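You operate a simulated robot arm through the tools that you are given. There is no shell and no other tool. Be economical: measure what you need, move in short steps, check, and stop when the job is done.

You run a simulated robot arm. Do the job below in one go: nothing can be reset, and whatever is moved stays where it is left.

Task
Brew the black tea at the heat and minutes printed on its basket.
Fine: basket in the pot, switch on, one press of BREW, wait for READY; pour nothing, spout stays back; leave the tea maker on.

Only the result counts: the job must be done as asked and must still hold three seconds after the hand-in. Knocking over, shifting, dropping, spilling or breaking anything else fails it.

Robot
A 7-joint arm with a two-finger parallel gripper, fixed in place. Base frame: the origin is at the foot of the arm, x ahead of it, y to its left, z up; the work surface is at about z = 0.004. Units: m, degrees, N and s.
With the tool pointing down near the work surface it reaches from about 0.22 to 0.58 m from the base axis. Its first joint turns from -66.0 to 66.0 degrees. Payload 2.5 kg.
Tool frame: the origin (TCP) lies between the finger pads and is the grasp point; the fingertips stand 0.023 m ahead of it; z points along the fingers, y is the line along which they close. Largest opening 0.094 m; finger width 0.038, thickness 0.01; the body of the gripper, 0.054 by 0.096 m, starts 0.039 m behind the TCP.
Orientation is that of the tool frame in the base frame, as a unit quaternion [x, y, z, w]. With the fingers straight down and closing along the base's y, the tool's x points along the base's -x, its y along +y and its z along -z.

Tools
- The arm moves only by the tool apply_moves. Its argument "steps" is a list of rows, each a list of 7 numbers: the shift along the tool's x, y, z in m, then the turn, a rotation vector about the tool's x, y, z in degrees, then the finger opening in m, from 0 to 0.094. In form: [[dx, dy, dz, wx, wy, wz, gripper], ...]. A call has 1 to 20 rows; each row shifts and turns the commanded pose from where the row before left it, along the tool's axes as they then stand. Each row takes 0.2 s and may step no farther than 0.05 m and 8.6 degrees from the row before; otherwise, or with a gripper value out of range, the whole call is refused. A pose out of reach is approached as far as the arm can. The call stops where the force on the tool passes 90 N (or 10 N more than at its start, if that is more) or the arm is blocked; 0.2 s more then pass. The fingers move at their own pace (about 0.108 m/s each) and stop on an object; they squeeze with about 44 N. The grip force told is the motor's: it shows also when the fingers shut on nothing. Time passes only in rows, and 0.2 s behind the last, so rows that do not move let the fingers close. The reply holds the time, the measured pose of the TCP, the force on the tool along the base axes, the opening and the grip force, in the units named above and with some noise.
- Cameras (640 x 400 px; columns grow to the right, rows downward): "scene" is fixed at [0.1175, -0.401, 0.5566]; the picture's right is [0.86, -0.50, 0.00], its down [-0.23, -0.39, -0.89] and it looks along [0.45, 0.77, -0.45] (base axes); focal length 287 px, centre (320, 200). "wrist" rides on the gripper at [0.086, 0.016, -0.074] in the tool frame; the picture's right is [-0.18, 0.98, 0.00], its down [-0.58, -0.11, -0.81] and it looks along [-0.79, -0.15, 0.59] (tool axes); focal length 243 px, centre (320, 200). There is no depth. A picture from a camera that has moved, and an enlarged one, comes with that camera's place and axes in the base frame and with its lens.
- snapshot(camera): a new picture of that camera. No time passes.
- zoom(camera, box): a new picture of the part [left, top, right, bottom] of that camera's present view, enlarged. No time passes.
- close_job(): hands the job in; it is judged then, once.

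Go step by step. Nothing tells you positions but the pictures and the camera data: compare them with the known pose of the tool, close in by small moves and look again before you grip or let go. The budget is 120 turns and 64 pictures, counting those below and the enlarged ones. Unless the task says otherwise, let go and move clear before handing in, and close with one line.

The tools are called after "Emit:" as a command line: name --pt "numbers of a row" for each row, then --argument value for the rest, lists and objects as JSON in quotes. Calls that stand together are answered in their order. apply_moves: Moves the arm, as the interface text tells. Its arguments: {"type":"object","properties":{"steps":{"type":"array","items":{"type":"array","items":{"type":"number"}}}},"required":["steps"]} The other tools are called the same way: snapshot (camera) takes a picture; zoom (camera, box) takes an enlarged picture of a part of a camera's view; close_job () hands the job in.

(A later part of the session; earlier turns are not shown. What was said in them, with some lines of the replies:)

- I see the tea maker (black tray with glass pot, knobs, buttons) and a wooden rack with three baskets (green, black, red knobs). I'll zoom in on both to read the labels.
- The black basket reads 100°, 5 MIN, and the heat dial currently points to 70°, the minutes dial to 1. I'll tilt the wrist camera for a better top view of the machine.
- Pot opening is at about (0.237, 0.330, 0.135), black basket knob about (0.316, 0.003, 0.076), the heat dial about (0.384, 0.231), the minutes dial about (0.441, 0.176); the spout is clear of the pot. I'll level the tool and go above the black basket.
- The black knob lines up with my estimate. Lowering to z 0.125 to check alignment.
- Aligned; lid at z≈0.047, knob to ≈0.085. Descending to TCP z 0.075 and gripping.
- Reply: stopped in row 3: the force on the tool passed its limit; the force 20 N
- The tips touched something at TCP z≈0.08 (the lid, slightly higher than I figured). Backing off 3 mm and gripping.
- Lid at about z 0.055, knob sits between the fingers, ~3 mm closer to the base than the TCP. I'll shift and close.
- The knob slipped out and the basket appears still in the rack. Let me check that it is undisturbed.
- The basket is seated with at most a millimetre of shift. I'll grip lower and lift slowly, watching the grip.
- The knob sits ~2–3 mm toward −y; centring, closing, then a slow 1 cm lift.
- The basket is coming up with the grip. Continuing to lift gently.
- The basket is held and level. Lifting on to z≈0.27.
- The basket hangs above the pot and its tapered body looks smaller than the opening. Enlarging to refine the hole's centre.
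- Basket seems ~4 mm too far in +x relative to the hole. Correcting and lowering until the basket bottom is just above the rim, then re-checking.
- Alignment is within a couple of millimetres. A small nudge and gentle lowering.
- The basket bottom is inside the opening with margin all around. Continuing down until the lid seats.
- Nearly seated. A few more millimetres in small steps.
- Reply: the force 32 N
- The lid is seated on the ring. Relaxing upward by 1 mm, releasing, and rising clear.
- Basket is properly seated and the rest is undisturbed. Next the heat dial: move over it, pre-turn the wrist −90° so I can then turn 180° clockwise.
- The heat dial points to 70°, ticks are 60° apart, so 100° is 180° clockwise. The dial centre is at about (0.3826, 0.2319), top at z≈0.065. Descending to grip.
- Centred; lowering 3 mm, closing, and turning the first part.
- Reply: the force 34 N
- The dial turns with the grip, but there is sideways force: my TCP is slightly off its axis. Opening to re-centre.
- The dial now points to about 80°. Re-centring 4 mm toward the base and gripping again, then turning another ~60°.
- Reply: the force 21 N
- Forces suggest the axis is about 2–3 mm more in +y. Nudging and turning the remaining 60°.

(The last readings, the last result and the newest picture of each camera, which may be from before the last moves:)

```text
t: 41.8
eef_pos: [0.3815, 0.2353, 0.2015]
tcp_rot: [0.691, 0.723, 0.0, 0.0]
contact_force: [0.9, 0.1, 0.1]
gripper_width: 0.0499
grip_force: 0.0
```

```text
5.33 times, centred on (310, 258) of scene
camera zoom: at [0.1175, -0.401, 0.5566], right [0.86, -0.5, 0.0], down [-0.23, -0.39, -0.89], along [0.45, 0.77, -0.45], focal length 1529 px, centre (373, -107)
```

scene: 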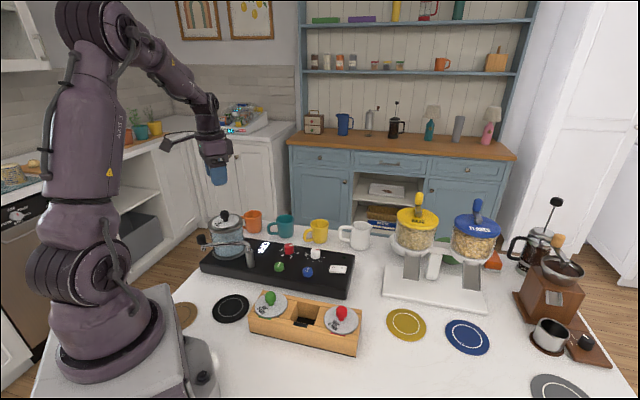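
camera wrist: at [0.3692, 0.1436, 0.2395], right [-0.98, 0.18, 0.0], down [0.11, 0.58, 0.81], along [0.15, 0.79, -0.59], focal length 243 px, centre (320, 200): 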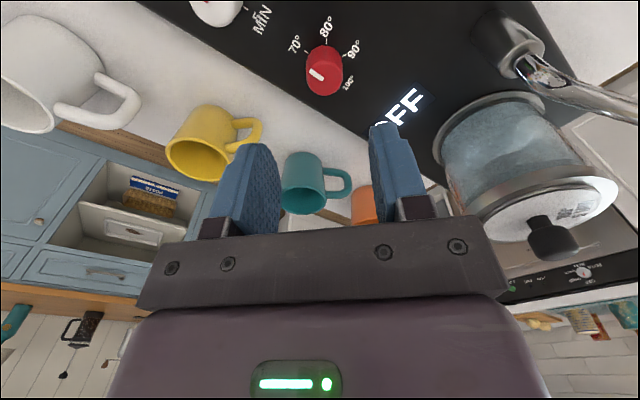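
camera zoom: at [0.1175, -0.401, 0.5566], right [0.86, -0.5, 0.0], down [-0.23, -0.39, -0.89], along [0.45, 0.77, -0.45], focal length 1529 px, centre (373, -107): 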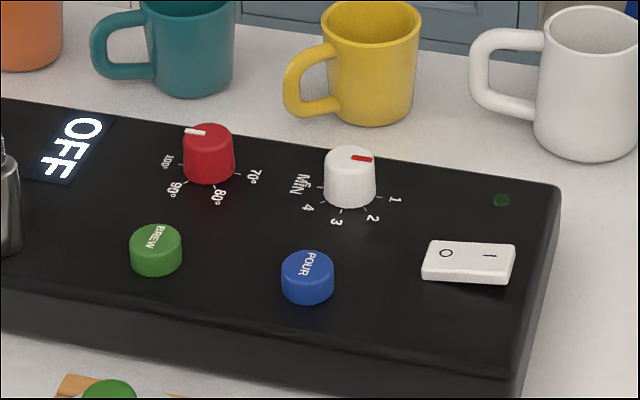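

Heat dial now reads 100° and BREW etc. are undisturbed. Next the minutes dial at about (0.4355, 0.1765): move above it and wind the wrist back to −90°.

Emit:
apply_moves --pt "-0.0306 0.0256 0 0 0 0 0.05" --pt "-0.0306 0.0256 0 0 0 0 0.05" --pt "0 0 0 0 0 -8.5 0.05" --pt "0 0 0 0 0 -8.5 0.05" --pt "0 0 0 0 0 -8.5 0.05" --pt "0 0 0 0 0 -8.5 0.05" --pt "0 0 0 0 0 -8.5 0.05" --pt "0 0 0 0 0 -8.5 0.05" --pt "0 0 0 0 0 -8.5 0.05" --pt "0 0 0 0 0 -8.5 0.05" --pt "0 0 0 0 0 -8.5 0.05" --pt "0 0 0 0 0 -8.5 0.05" --pt "0 0 0 0 0 -8.5 0.05" --pt "0 0 0 0 0 -8.5 0.05" --pt "0 0 0 0 0 -8.5 0.05" --pt "0 0 0 0 0 -8.5 0.05" --pt "0 0 0 0 0 -8.5 0.05" --pt "0 0 0 0 0 -8.5 0.05" --pt "0 0 0 0 0 -8.5 0.05" --pt "0 0 0 0 0 -8.5 0.05"

Emit:
apply_moves --pt "0 0 0.02 0 0 -8.1 0.05" --pt "0 0 0.02 0 0 -8.1 0.05" --pt "0 0 0.01 0 0 -8.1 0.05" --pt "0 0 0 0 0 0 0.05"

Emit:
zoom --camera "wrist" --box '[200, 0, 440, 150]'

```text
t: 46.0
eef_pos: [0.4352, 0.1751, 0.2017]
tcp_rot: [-0.544, 0.839, 0.001, 0.0]
contact_force: [-0.6, -1.0, -0.8]
gripper_width: 0.0499
grip_force: 0.0
```

```text
t: 47.0
eef_pos: [0.4342, 0.1756, 0.1511]
tcp_rot: [0.708, -0.707, 0.0, 0.0]
contact_force: [0.2, -0.4, -0.6]
gripper_width: 0.0501
grip_force: 0.1
```

```text
2.67 times, centred on (320, 75) of wrist
camera zoom: at [0.4189, 0.0889, 0.2257], right [-0.98, 0.18, 0.0], down [0.11, 0.58, 0.81], along [0.15, 0.79, -0.59], focal length 647 px, centre (320, 533)
```

zoom: 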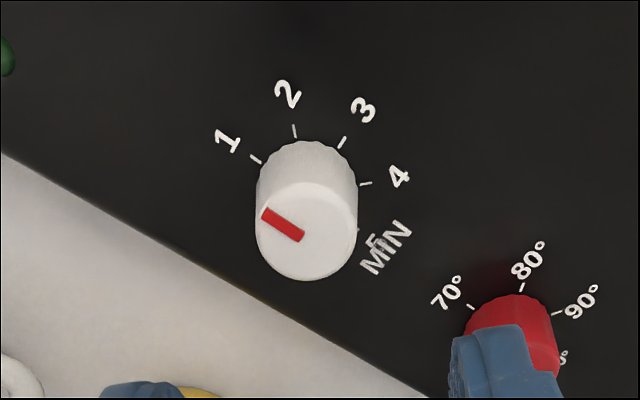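

The dial reads 1; ticks for 1–5 are 45° apart, so 5 is 180° clockwise. Descending and gripping.

Emit:
apply_moves --pt "0 -0.0022 0.03 0 0 0 0.05" --pt "0 0 0.03 0 0 0 0.05" --pt "0 0 0.019 0 0 0 0.05" --pt "0 0 0 0 0 0 0.05" --pt "0 0 0 0 0 0 0.02" --pt "0 0 0 0 0 0 0.02" --pt "0 0 0 0 0 0 0.02"

```text
t: 48.6
eef_pos: [0.4381, 0.1761, 0.072]
tcp_rot: [-0.706, 0.708, -0.002, 0.004]
contact_force: [25.1, 4.6, -17.1]
gripper_width: 0.0261
grip_force: 45.0
```

Sideways force says the axis is ~3 mm further in +x; compensating while gripped.

Emit:
apply_moves --pt "0 -0.0028 0 0 0 0 0.02" --pt "0 0 0 0 0 0 0.02"

```text
t: 49.2
eef_pos: [0.4385, 0.1757, 0.073]
tcp_rot: [-0.706, 0.708, 0.001, -0.001]
contact_force: [0.1, -5.4, 5.6]
gripper_width: 0.0263
grip_force: 44.7
```

Forces are low now. Turning 60° clockwise and checking forces.

Emit:
apply_moves --pt "0 0 0 0 0 7.5 0.02" --pt "0 0 0 0 0 7.5 0.02" --pt "0 0 0 0 0 7.5 0.02" --pt "0 0 0 0 0 7.5 0.02" --pt "0 0 0 0 0 7.5 0.02" --pt "0 0 0 0 0 7.5 0.02" --pt "0 0 0 0 0 7.5 0.02" --pt "0 0 0 0 0 7.5 0.02" --pt "0 0 0 0 0 0 0.02"

```text
t: 51.2
eef_pos: [0.4368, 0.1774, 0.0726]
tcp_rot: [-0.258, 0.966, 0.001, -0.004]
contact_force: [-26.3, 1.8, 11.8]
gripper_width: 0.0264
grip_force: 45.2
```

Emit:
apply_moves --pt "0.0022 0.0012 0 0 0 0 0.02" --pt "0 0 0 0 0 7.5 0.02" --pt "0 0 0 0 0 7.5 0.02" --pt "0 0 0 0 0 7.5 0.02" --pt "0 0 0 0 0 7.5 0.02" --pt "0 0 0 0 0 7.5 0.02" --pt "0 0 0 0 0 7.5 0.02" --pt "0 0 0 0 0 7.5 0.02" --pt "0 0 0 0 0 7.5 0.02" --pt "0 0 0 0 0 0 0.02"

```text
t: 53.4
eef_pos: [0.4369, 0.1777, 0.0739]
tcp_rot: [0.26, 0.966, 0.001, -0.001]
contact_force: [9.4, 19.0, -26.0]
gripper_width: 0.0261
grip_force: 44.5
```

Emit:
apply_moves --pt "0 0.0017 0.001 0 0 0 0.02" --pt "0 0 0 0 0 7.5 0.02" --pt "0 0 0 0 0 7.5 0.02" --pt "0 0 0 0 0 7.5 0.02" --pt "0 0 0 0 0 7.5 0.02" --pt "0 0 0 0 0 7.5 0.02" --pt "0 0 0 0 0 7.5 0.02" --pt "0 0 0 0 0 7.5 0.02" --pt "0 0 0 0 0 7.5 0.02" --pt "0 0 0 0 0 0 0.02"

Emit:
apply_moves --pt "0 0 0 0 0 0 0.05" --pt "0 0 0 0 0 0 0.05" --pt "0 0 -0.03 0 0 0 0.05" --pt "0 0 -0.04 0 0 0 0.05" --pt "0 0 -0.04 0 0 0 0.05" --pt "0 0 -0.02 0 0 0 0.05"

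Emit:
snapshot --camera "wrist"

Emit:
zoom --camera "scene" --box '[250, 220, 370, 295]'

```text
t: 55.6
eef_pos: [0.4376, 0.1776, 0.0733]
tcp_rot: [0.708, 0.707, 0.002, 0.0]
contact_force: [-10.9, 8.4, 24.2]
gripper_width: 0.0264
grip_force: 45.2
```

```text
t: 57.0
eef_pos: [0.4375, 0.1777, 0.2034]
tcp_rot: [0.708, 0.706, -0.001, -0.001]
contact_force: [0.1, 0.0, 0.5]
gripper_width: 0.05
grip_force: 0.0
```

```text
22 pictures are left
camera wrist: at [0.4544, 0.2637, 0.2765], right [0.98, -0.18, 0.0], down [-0.11, -0.58, 0.81], along [-0.15, -0.79, -0.59], focal length 243 px, centre (320, 200)
```

wrist: 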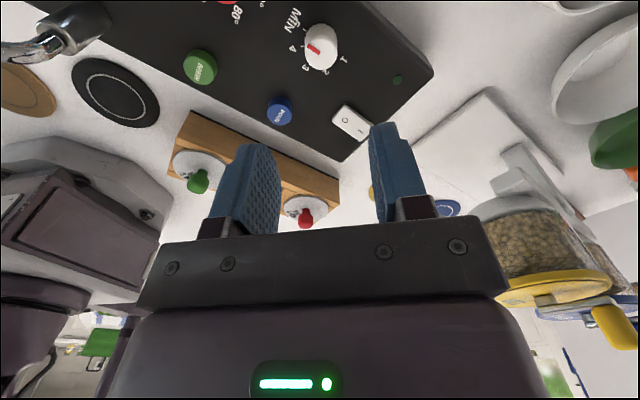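

```text
5.33 times, centred on (310, 258) of scene
camera zoom: at [0.1175, -0.401, 0.5566], right [0.86, -0.5, 0.0], down [-0.23, -0.39, -0.89], along [0.45, 0.77, -0.45], focal length 1529 px, centre (373, -107)
```

zoom: 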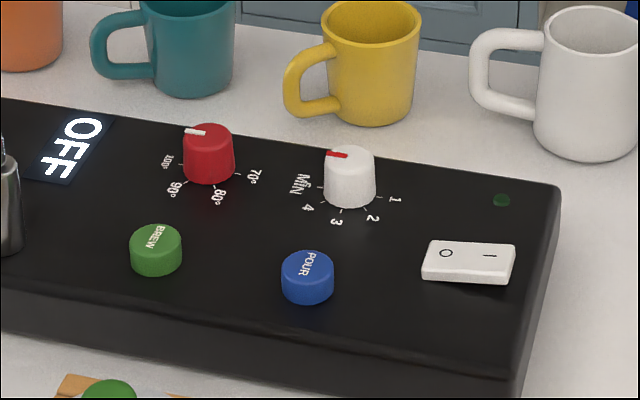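

Both dials are set (100°, 5 min), nothing else moved. Next: switch's "I" end, at about (0.467, 0.087). Moving over with fingers closed, rotated so the finger width runs across the rocker.

Emit:
apply_moves --pt "-0.0461 0.0159 0 0 0 0 0.0" --pt "-0.0461 0.0159 0 0 0 0 0.0" --pt "0 0 0 0 0 -8.44 0.0" --pt "0 0 0 0 0 -8.44 0.0" --pt "0 0 0 0 0 -8.44 0.0" --pt "0 0 0 0 0 -8.44 0.0" --pt "0 0 0 0 0 -8.44 0.0" --pt "0 0 0 0 0 -8.44 0.0" --pt "0 0 0 0 0 -8.44 0.0" --pt "0 0 0 0 0 -8.44 0.0" --pt "0 0 0 0 0 -8.44 0.0" --pt "0 0 0 0 0 -8.44 0.0" --pt "0 0 0 0 0 -8.44 0.0" --pt "0 0 0 0 0 -8.44 0.0" --pt "0 0 0 0 0 -8.44 0.0" --pt "0 0 0 0 0 -8.44 0.0" --pt "0 0 0 0 0 -8.44 0.0" --pt "0 0 0 0 0 -8.44 0.0" --pt "0 0 0 0 0 0 0.0"

Emit:
apply_moves --pt "0 0 0.04 0 0 0 0.0" --pt "0 0 0.04 0 0 0 0.0" --pt "0 0 0.028 0 0 0 0.0" --pt "0 0 0 0 0 0 0.0"

Emit:
zoom --camera "wrist" --box '[200, 60, 440, 210]'

Emit:
zoom --camera "scene" --box '[280, 220, 400, 295]'

```text
t: 61.0
eef_pos: [0.4695, 0.086, 0.2031]
tcp_rot: [-0.384, 0.923, 0.0, 0.0]
contact_force: [0.2, -0.3, 0.0]
gripper_width: 0.0
grip_force: 42.6
```

```text
t: 62.0
eef_pos: [0.47, 0.0844, 0.0941]
tcp_rot: [-0.383, 0.924, 0.001, 0.0]
contact_force: [0.3, 0.0, -0.9]
gripper_width: 0.0
grip_force: 42.6
```

```text
2.67 times, centred on (320, 135) of wrist
camera zoom: at [0.3976, 0.0349, 0.1686], right [-0.57, 0.82, 0.0], down [0.49, 0.33, 0.81], along [0.66, 0.46, -0.59], focal length 647 px, centre (320, 373)
```

zoom: 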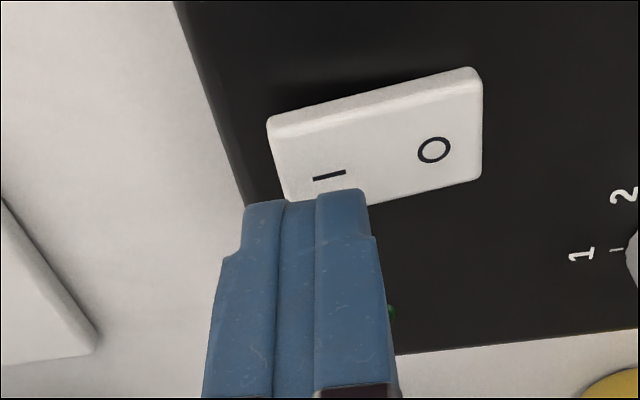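

```text
5.33 times, centred on (340, 258) of scene
camera zoom: at [0.1175, -0.401, 0.5566], right [0.86, -0.5, 0.0], down [-0.23, -0.39, -0.89], along [0.45, 0.77, -0.45], focal length 1529 px, centre (213, -107)
```

zoom: 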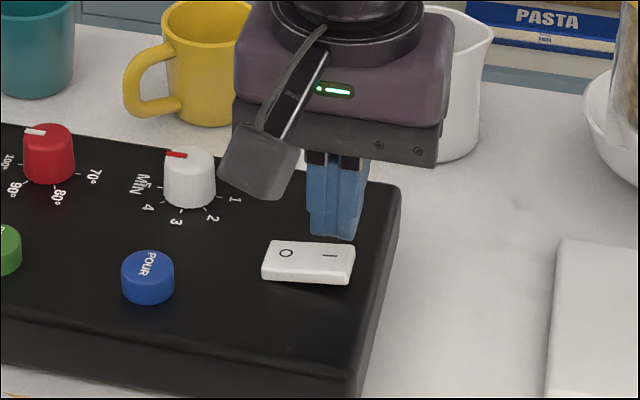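

The fingertips are right above the "I" half. Pressing down in small steps.

Emit:
apply_moves --pt "0 0 0.008 0 0 0 0.0" --pt "0 0 0.004 0 0 0 0.0" --pt "0 0 0.002 0 0 0 0.0" --pt "0 0 0 0 0 0 0.0"

```text
t: 63.0
eef_pos: [0.4691, 0.0852, 0.08]
tcp_rot: [-0.382, 0.924, 0.0, 0.0]
contact_force: [0.8, -0.5, -1.0]
gripper_width: 0.0001
grip_force: 42.4
```

Emit:
apply_moves --pt "0 0 0.002 0 0 0 0.0" --pt "0 0 0.002 0 0 0 0.0" --pt "0 0 0.0015 0 0 0 0.0" --pt "0 0 0 0 0 0 0.0"

Emit:
zoom --camera "scene" --box '[230, 220, 380, 310]'

```text
t: 64.0
eef_pos: [0.4699, 0.0855, 0.0741]
tcp_rot: [-0.382, 0.924, 0.001, 0.0]
contact_force: [-0.3, -1.5, 2.9]
gripper_width: 0.0
grip_force: 42.7
```

```text
4.27 times, centred on (305, 265) of scene
camera zoom: at [0.1175, -0.401, 0.5566], right [0.86, -0.5, 0.0], down [-0.23, -0.39, -0.89], along [0.45, 0.77, -0.45], focal length 1223 px, centre (384, -77)
```

zoom: 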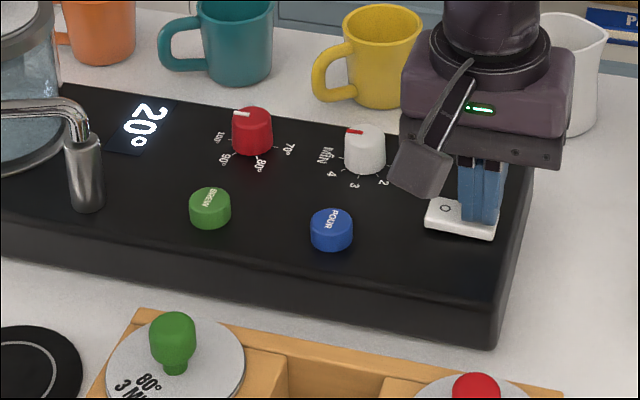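

The machine is on (display 20°). Rising, then moving above BREW at about (0.327, 0.178).

Emit:
apply_moves --pt "0 0 -0.01 0 0 0 0.0" --pt "0 0 -0.04 0 0 0 0.0" --pt "0 0 -0.04 0 0 0 0.0" --pt "0.0089 0.0416 0 0 0 0 0.0" --pt "0.0089 0.0416 0 0 0 0 0.0" --pt "0.0089 0.0416 0 0 0 0 0.0" --pt "0.0089 0.0416 0 0 0 0 0.0" --pt "0 0 0.03 0 0 0 0" --pt "0 0 0.03 0 0 0 0.0" --pt "0 0 0 0 0 0 0.0"

Emit:
zoom --camera "wrist" --box '[200, 60, 440, 210]'

Emit:
zoom --camera "scene" --box '[200, 200, 380, 310]'

```text
t: 66.2
eef_pos: [0.3268, 0.1777, 0.1042]
tcp_rot: [-0.382, 0.924, 0.0, 0.0]
contact_force: [0.6, 0.6, 0.4]
gripper_width: 0.0
grip_force: 42.8
```

```text
2.67 times, centred on (320, 135) of wrist
camera zoom: at [0.2548, 0.1276, 0.1787], right [-0.56, 0.83, 0.0], down [0.49, 0.33, 0.81], along [0.66, 0.46, -0.59], focal length 647 px, centre (320, 373)
```

zoom: 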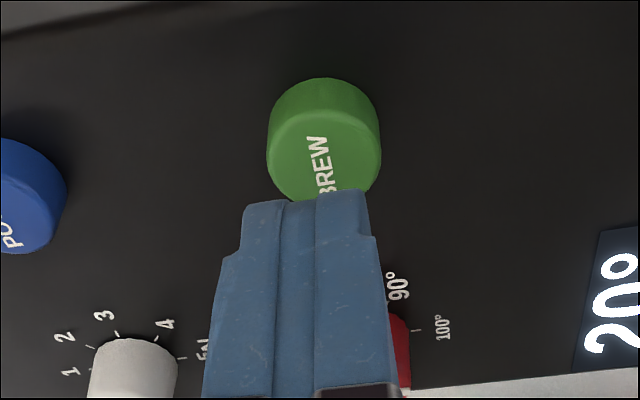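

```text
3.56 times, centred on (290, 255) of scene
camera zoom: at [0.1175, -0.401, 0.5566], right [0.86, -0.5, 0.0], down [-0.23, -0.39, -0.89], along [0.45, 0.77, -0.45], focal length 1019 px, centre (427, 4)
```

zoom: 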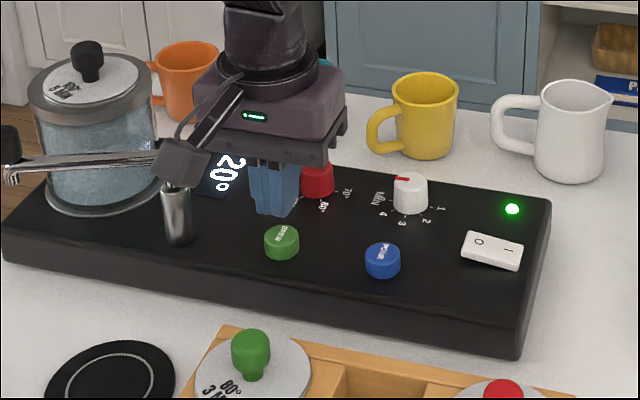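

The power LED is lit and the fingertips are above BREW. Lowering slowly to press once.

Emit:
apply_moves --pt "0.001 0 0.01 0 0 0 0.0" --pt "0 0 0.008 0 0 0 0.0" --pt "0 0 0 0 0 0 0.0"

Emit:
apply_moves --pt "0 0 0.002 0 0 0 0.0" --pt "0 0 0.002 0 0 0 0.0" --pt "0 0 0.001 0 0 0 0.0"

Emit:
zoom --camera "scene" --box '[200, 200, 380, 310]'

```text
t: 67.0
eef_pos: [0.3274, 0.1769, 0.0866]
tcp_rot: [-0.383, 0.924, 0.0, 0.0]
contact_force: [0.0, -0.5, 0.0]
gripper_width: 0.0
grip_force: 42.7
```

```text
t: 67.8
eef_pos: [0.3272, 0.1767, 0.0825]
tcp_rot: [-0.382, 0.924, 0.0, 0.0]
contact_force: [-0.2, 0.1, -0.6]
gripper_width: 0.0
grip_force: 42.5
```

```text
3.56 times, centred on (290, 255) of scene
camera zoom: at [0.1175, -0.401, 0.5566], right [0.86, -0.5, 0.0], down [-0.23, -0.39, -0.89], along [0.45, 0.77, -0.45], focal length 1019 px, centre (427, 4)
```

zoom: 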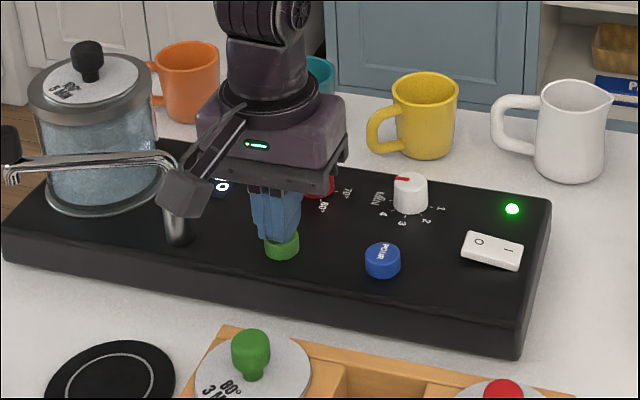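

No contact yet; continuing in small steps.

Emit:
apply_moves --pt "0 0 0.002 0 0 0 0.0" --pt "0 0 0.002 0 0 0 0.0"

Emit:
apply_moves --pt "0 0 0.0015 0 0 0 0.0" --pt "0 0 0.0015 0 0 0 0.0"

```text
t: 68.4
eef_pos: [0.3254, 0.1776, 0.078]
tcp_rot: [-0.383, 0.924, 0.0, 0.001]
contact_force: [0.2, 0.2, 0.7]
gripper_width: 0.0
grip_force: 42.4
```

```text
t: 69.0
eef_pos: [0.327, 0.1773, 0.0747]
tcp_rot: [-0.383, 0.924, 0.0, 0.0]
contact_force: [-0.1, -0.3, 1.5]
gripper_width: 0.0
grip_force: 42.9
```

Slight contact begins. Pressing 2 mm more and checking the display.

Emit:
apply_moves --pt "0 0 0.0015 0 0 0 0.0" --pt "0 0 0.001 0 0 0 0.0"

Emit:
zoom --camera "wrist" --box '[200, 60, 480, 235]'

```text
t: 69.6
eef_pos: [0.327, 0.1771, 0.0727]
tcp_rot: [-0.383, 0.924, 0.001, 0.0]
contact_force: [1.1, -1.6, 2.4]
gripper_width: 0.0
grip_force: 42.1
```

```text
2.29 times, centred on (340, 148) of wrist
camera zoom: at [0.2539, 0.1269, 0.1464], right [-0.56, 0.83, 0.0], down [0.49, 0.33, 0.81], along [0.67, 0.46, -0.59], focal length 555 px, centre (274, 320)
```

zoom: 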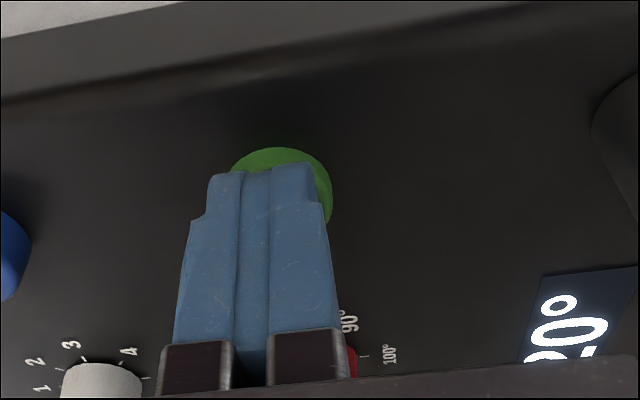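

Emit:
apply_moves --pt "0 0 0.001 0 0 0 0.0" --pt "0 0 0.001 0 0 0 0.0"

Emit:
zoom --camera "wrist" --box '[300, 100, 540, 250]'

```text
t: 70.2
eef_pos: [0.3271, 0.1774, 0.0703]
tcp_rot: [-0.383, 0.924, 0.0, 0.0]
contact_force: [0.4, -1.3, 2.4]
gripper_width: 0.0
grip_force: 42.4
```

```text
2.67 times, centred on (420, 175) of wrist
camera zoom: at [0.2539, 0.127, 0.1444], right [-0.56, 0.83, 0.0], down [0.49, 0.33, 0.81], along [0.66, 0.46, -0.59], focal length 647 px, centre (53, 267)
```

zoom: 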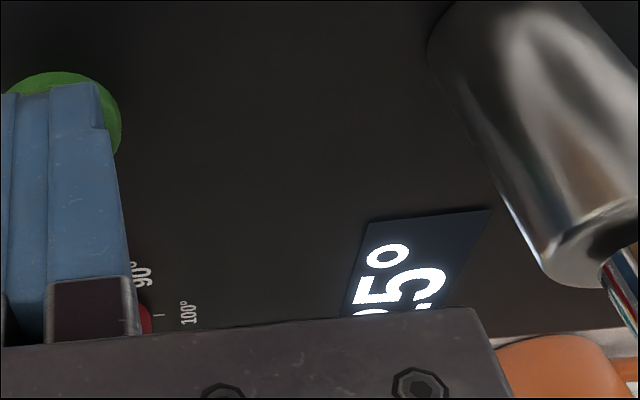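

The display has moved off 20° (now 25°), so heating has begun. Releasing BREW by going straight up, and then waiting.

Emit:
apply_moves --pt "0 0 -0.01 0 0 0 0.0" --pt "0 0 -0.03 0 0 0 0.0" --pt "0 0 -0.04 0 0 0 0.0" --pt "0 0 -0.04 0 0 0 0.0" --pt "0 0 -0.04 0 0 0 0.0" --pt "0 0 -0.04 0 0 0 0.0" --pt "0 0 0 0 0 0 0.02" --pt "0 0 0 0 0 0 0.02" --pt "0 0 0 0 0 0 0.02" --pt "0 0 0 0 0 0 0.02" --pt "0 0 0 0 0 0 0.02" --pt "0 0 0 0 0 0 0.02" --pt "0 0 0 0 0 0 0.02"

Emit:
zoom --camera "scene" --box '[190, 200, 370, 312]'

```text
t: 73.0
eef_pos: [0.3269, 0.1777, 0.2695]
tcp_rot: [-0.383, 0.924, 0.0, 0.0]
contact_force: [0.5, 0.4, 0.3]
gripper_width: 0.0203
grip_force: 0.0
```

```text
3.56 times, centred on (280, 256) of scene
camera zoom: at [0.1175, -0.401, 0.5566], right [0.86, -0.5, 0.0], down [-0.23, -0.39, -0.89], along [0.45, 0.77, -0.45], focal length 1019 px, centre (462, 1)
```

zoom: 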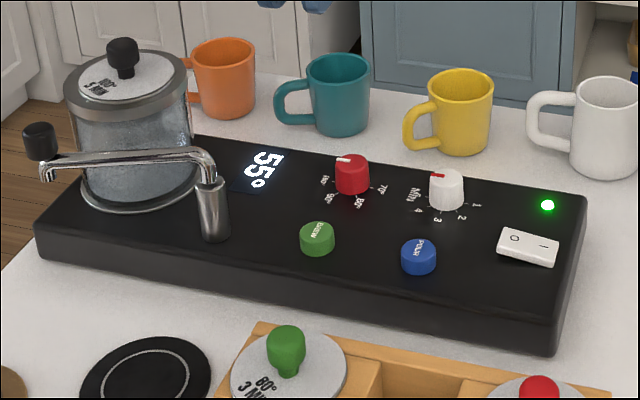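

Heating is under way (55°), with dials at 100° and 5. Waiting.

Emit:
apply_moves --pt "0 0 0 0 0 0 0.02" --pt "0 0 0 0 0 0 0.02" --pt "0 0 0 0 0 0 0.02" --pt "0 0 0 0 0 0 0.02" --pt "0 0 0 0 0 0 0.02" --pt "0 0 0 0 0 0 0.02" --pt "0 0 0 0 0 0 0.02" --pt "0 0 0 0 0 0 0.02" --pt "0 0 0 0 0 0 0.02" --pt "0 0 0 0 0 0 0.02" --pt "0 0 0 0 0 0 0.02" --pt "0 0 0 0 0 0 0.02" --pt "0 0 0 0 0 0 0.02" --pt "0 0 0 0 0 0 0.02" --pt "0 0 0 0 0 0 0.02" --pt "0 0 0 0 0 0 0.02" --pt "0 0 0 0 0 0 0.02" --pt "0 0 0 0 0 0 0.02" --pt "0 0 0 0 0 0 0.02" --pt "0 0 0 0 0 0 0.02"

Emit:
apply_moves --pt "0 0 0 0 0 0 0.02" --pt "0 0 0 0 0 0 0.02" --pt "0 0 0 0 0 0 0.02" --pt "0 0 0 0 0 0 0.02" --pt "0 0 0 0 0 0 0.02" --pt "0 0 0 0 0 0 0.02" --pt "0 0 0 0 0 0 0.02" --pt "0 0 0 0 0 0 0.02" --pt "0 0 0 0 0 0 0.02" --pt "0 0 0 0 0 0 0.02" --pt "0 0 0 0 0 0 0.02" --pt "0 0 0 0 0 0 0.02" --pt "0 0 0 0 0 0 0.02" --pt "0 0 0 0 0 0 0.02" --pt "0 0 0 0 0 0 0.02" --pt "0 0 0 0 0 0 0.02" --pt "0 0 0 0 0 0 0.02" --pt "0 0 0 0 0 0 0.02" --pt "0 0 0 0 0 0 0.02" --pt "0 0 0 0 0 0 0.02"

Emit:
zoom --camera "scene" --box '[190, 200, 370, 312]'

```text
t: 77.2
eef_pos: [0.3258, 0.1764, 0.2692]
tcp_rot: [-0.382, 0.924, 0.001, -0.001]
contact_force: [0.2, 0.3, -0.7]
gripper_width: 0.02
grip_force: 0.0
```

```text
t: 81.4
eef_pos: [0.3268, 0.1759, 0.2698]
tcp_rot: [-0.383, 0.924, 0.001, 0.0]
contact_force: [0.1, -0.9, -0.5]
gripper_width: 0.0198
grip_force: 0.0
```

```text
3.56 times, centred on (280, 256) of scene
camera zoom: at [0.1175, -0.401, 0.5566], right [0.86, -0.5, 0.0], down [-0.23, -0.39, -0.89], along [0.45, 0.77, -0.45], focal length 1019 px, centre (462, 1)
```

zoom: 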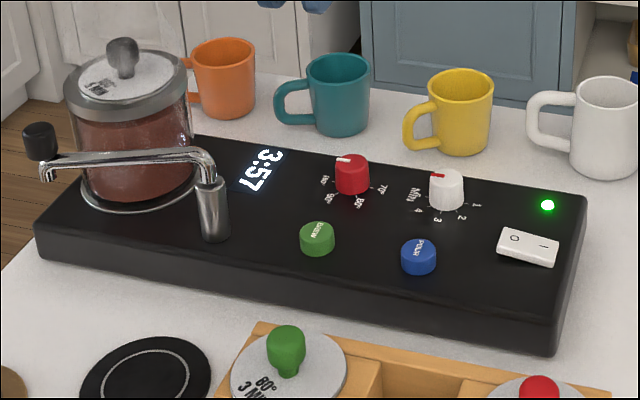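

Brewing, counting down from 5:00 (3:57 left, running fast). Waiting further.

Emit:
apply_moves --pt "0 0 0 0 0 0 0.02" --pt "0 0 0 0 0 0 0.02" --pt "0 0 0 0 0 0 0.02" --pt "0 0 0 0 0 0 0.02" --pt "0 0 0 0 0 0 0.02" --pt "0 0 0 0 0 0 0.02" --pt "0 0 0 0 0 0 0.02" --pt "0 0 0 0 0 0 0.02" --pt "0 0 0 0 0 0 0.02" --pt "0 0 0 0 0 0 0.02" --pt "0 0 0 0 0 0 0.02" --pt "0 0 0 0 0 0 0.02" --pt "0 0 0 0 0 0 0.02" --pt "0 0 0 0 0 0 0.02" --pt "0 0 0 0 0 0 0.02" --pt "0 0 0 0 0 0 0.02" --pt "0 0 0 0 0 0 0.02" --pt "0 0 0 0 0 0 0.02" --pt "0 0 0 0 0 0 0.02" --pt "0 0 0 0 0 0 0.02"

Emit:
apply_moves --pt "0 0 0 0 0 0 0.02" --pt "0 0 0 0 0 0 0.02" --pt "0 0 0 0 0 0 0.02" --pt "0 0 0 0 0 0 0.02" --pt "0 0 0 0 0 0 0.02" --pt "0 0 0 0 0 0 0.02" --pt "0 0 0 0 0 0 0.02" --pt "0 0 0 0 0 0 0.02" --pt "0 0 0 0 0 0 0.02" --pt "0 0 0 0 0 0 0.02" --pt "0 0 0 0 0 0 0.02" --pt "0 0 0 0 0 0 0.02" --pt "0 0 0 0 0 0 0.02" --pt "0 0 0 0 0 0 0.02" --pt "0 0 0 0 0 0 0.02" --pt "0 0 0 0 0 0 0.02" --pt "0 0 0 0 0 0 0.02" --pt "0 0 0 0 0 0 0.02" --pt "0 0 0 0 0 0 0.02" --pt "0 0 0 0 0 0 0.02"

Emit:
apply_moves --pt "0 0 0 0 0 0 0.02" --pt "0 0 0 0 0 0 0.02" --pt "0 0 0 0 0 0 0.02" --pt "0 0 0 0 0 0 0.02" --pt "0 0 0 0 0 0 0.02" --pt "0 0 0 0 0 0 0.02" --pt "0 0 0 0 0 0 0.02" --pt "0 0 0 0 0 0 0.02" --pt "0 0 0 0 0 0 0.02" --pt "0 0 0 0 0 0 0.02" --pt "0 0 0 0 0 0 0.02" --pt "0 0 0 0 0 0 0.02" --pt "0 0 0 0 0 0 0.02" --pt "0 0 0 0 0 0 0.02" --pt "0 0 0 0 0 0 0.02" --pt "0 0 0 0 0 0 0.02" --pt "0 0 0 0 0 0 0.02" --pt "0 0 0 0 0 0 0.02" --pt "0 0 0 0 0 0 0.02" --pt "0 0 0 0 0 0 0.02"

Emit:
apply_moves --pt "0 0 0 0 0 0 0.02" --pt "0 0 0 0 0 0 0.02" --pt "0 0 0 0 0 0 0.02" --pt "0 0 0 0 0 0 0.02" --pt "0 0 0 0 0 0 0.02" --pt "0 0 0 0 0 0 0.02" --pt "0 0 0 0 0 0 0.02" --pt "0 0 0 0 0 0 0.02" --pt "0 0 0 0 0 0 0.02" --pt "0 0 0 0 0 0 0.02" --pt "0 0 0 0 0 0 0.02" --pt "0 0 0 0 0 0 0.02" --pt "0 0 0 0 0 0 0.02" --pt "0 0 0 0 0 0 0.02" --pt "0 0 0 0 0 0 0.02" --pt "0 0 0 0 0 0 0.02" --pt "0 0 0 0 0 0 0.02" --pt "0 0 0 0 0 0 0.02" --pt "0 0 0 0 0 0 0.02" --pt "0 0 0 0 0 0 0.02"

Emit:
snapshot --camera "scene"

Emit:
zoom --camera "scene" --box '[190, 200, 370, 312]'

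```text
t: 85.6
eef_pos: [0.3264, 0.1768, 0.2705]
tcp_rot: [-0.383, 0.924, 0.001, -0.001]
contact_force: [-0.1, -0.2, -1.3]
gripper_width: 0.0198
grip_force: 0.0
```

```text
t: 89.8
eef_pos: [0.3273, 0.1764, 0.2704]
tcp_rot: [-0.383, 0.924, 0.001, 0.0]
contact_force: [0.4, 0.1, 0.4]
gripper_width: 0.0198
grip_force: 0.0
```

```text
t: 94.0
eef_pos: [0.327, 0.1772, 0.2688]
tcp_rot: [-0.382, 0.924, 0.001, -0.002]
contact_force: [-0.3, -0.2, 0.9]
gripper_width: 0.0201
grip_force: 0.0
```

```text
t: 98.2
eef_pos: [0.3263, 0.1752, 0.2697]
tcp_rot: [-0.382, 0.924, 0.0, -0.001]
contact_force: [1.1, 0.1, 0.2]
gripper_width: 0.02
grip_force: 0.0
```

```text
10 pictures are left
```

scene: 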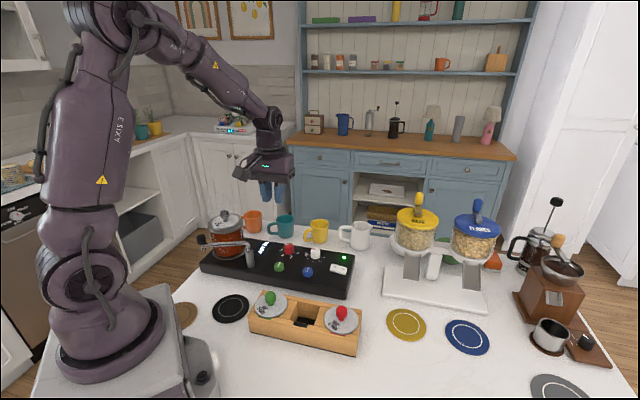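

```text
3.56 times, centred on (280, 256) of scene
camera zoom: at [0.1175, -0.401, 0.5566], right [0.86, -0.5, 0.0], down [-0.23, -0.39, -0.89], along [0.45, 0.77, -0.45], focal length 1019 px, centre (462, 1)
```

zoom: 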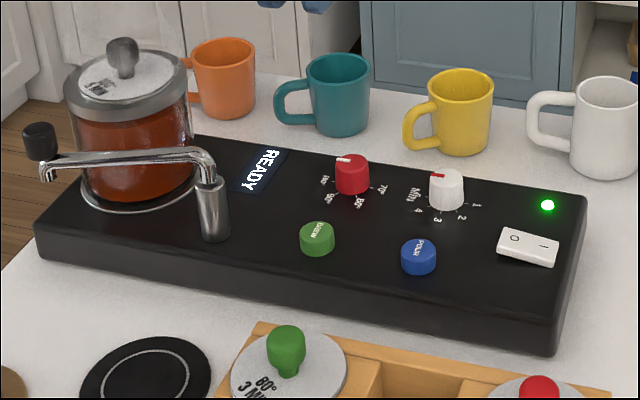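

The display shows READY, the machine is on, the spout is back, nothing has been poured, and the arm is clear. Handing in.

Emit:
close_job

```text
The job is handed in.
```

The black tea has been brewed at 100° for 5 minutes, as printed on its basket. The display shows READY, the tea maker is still on, the spout is back and nothing was poured.
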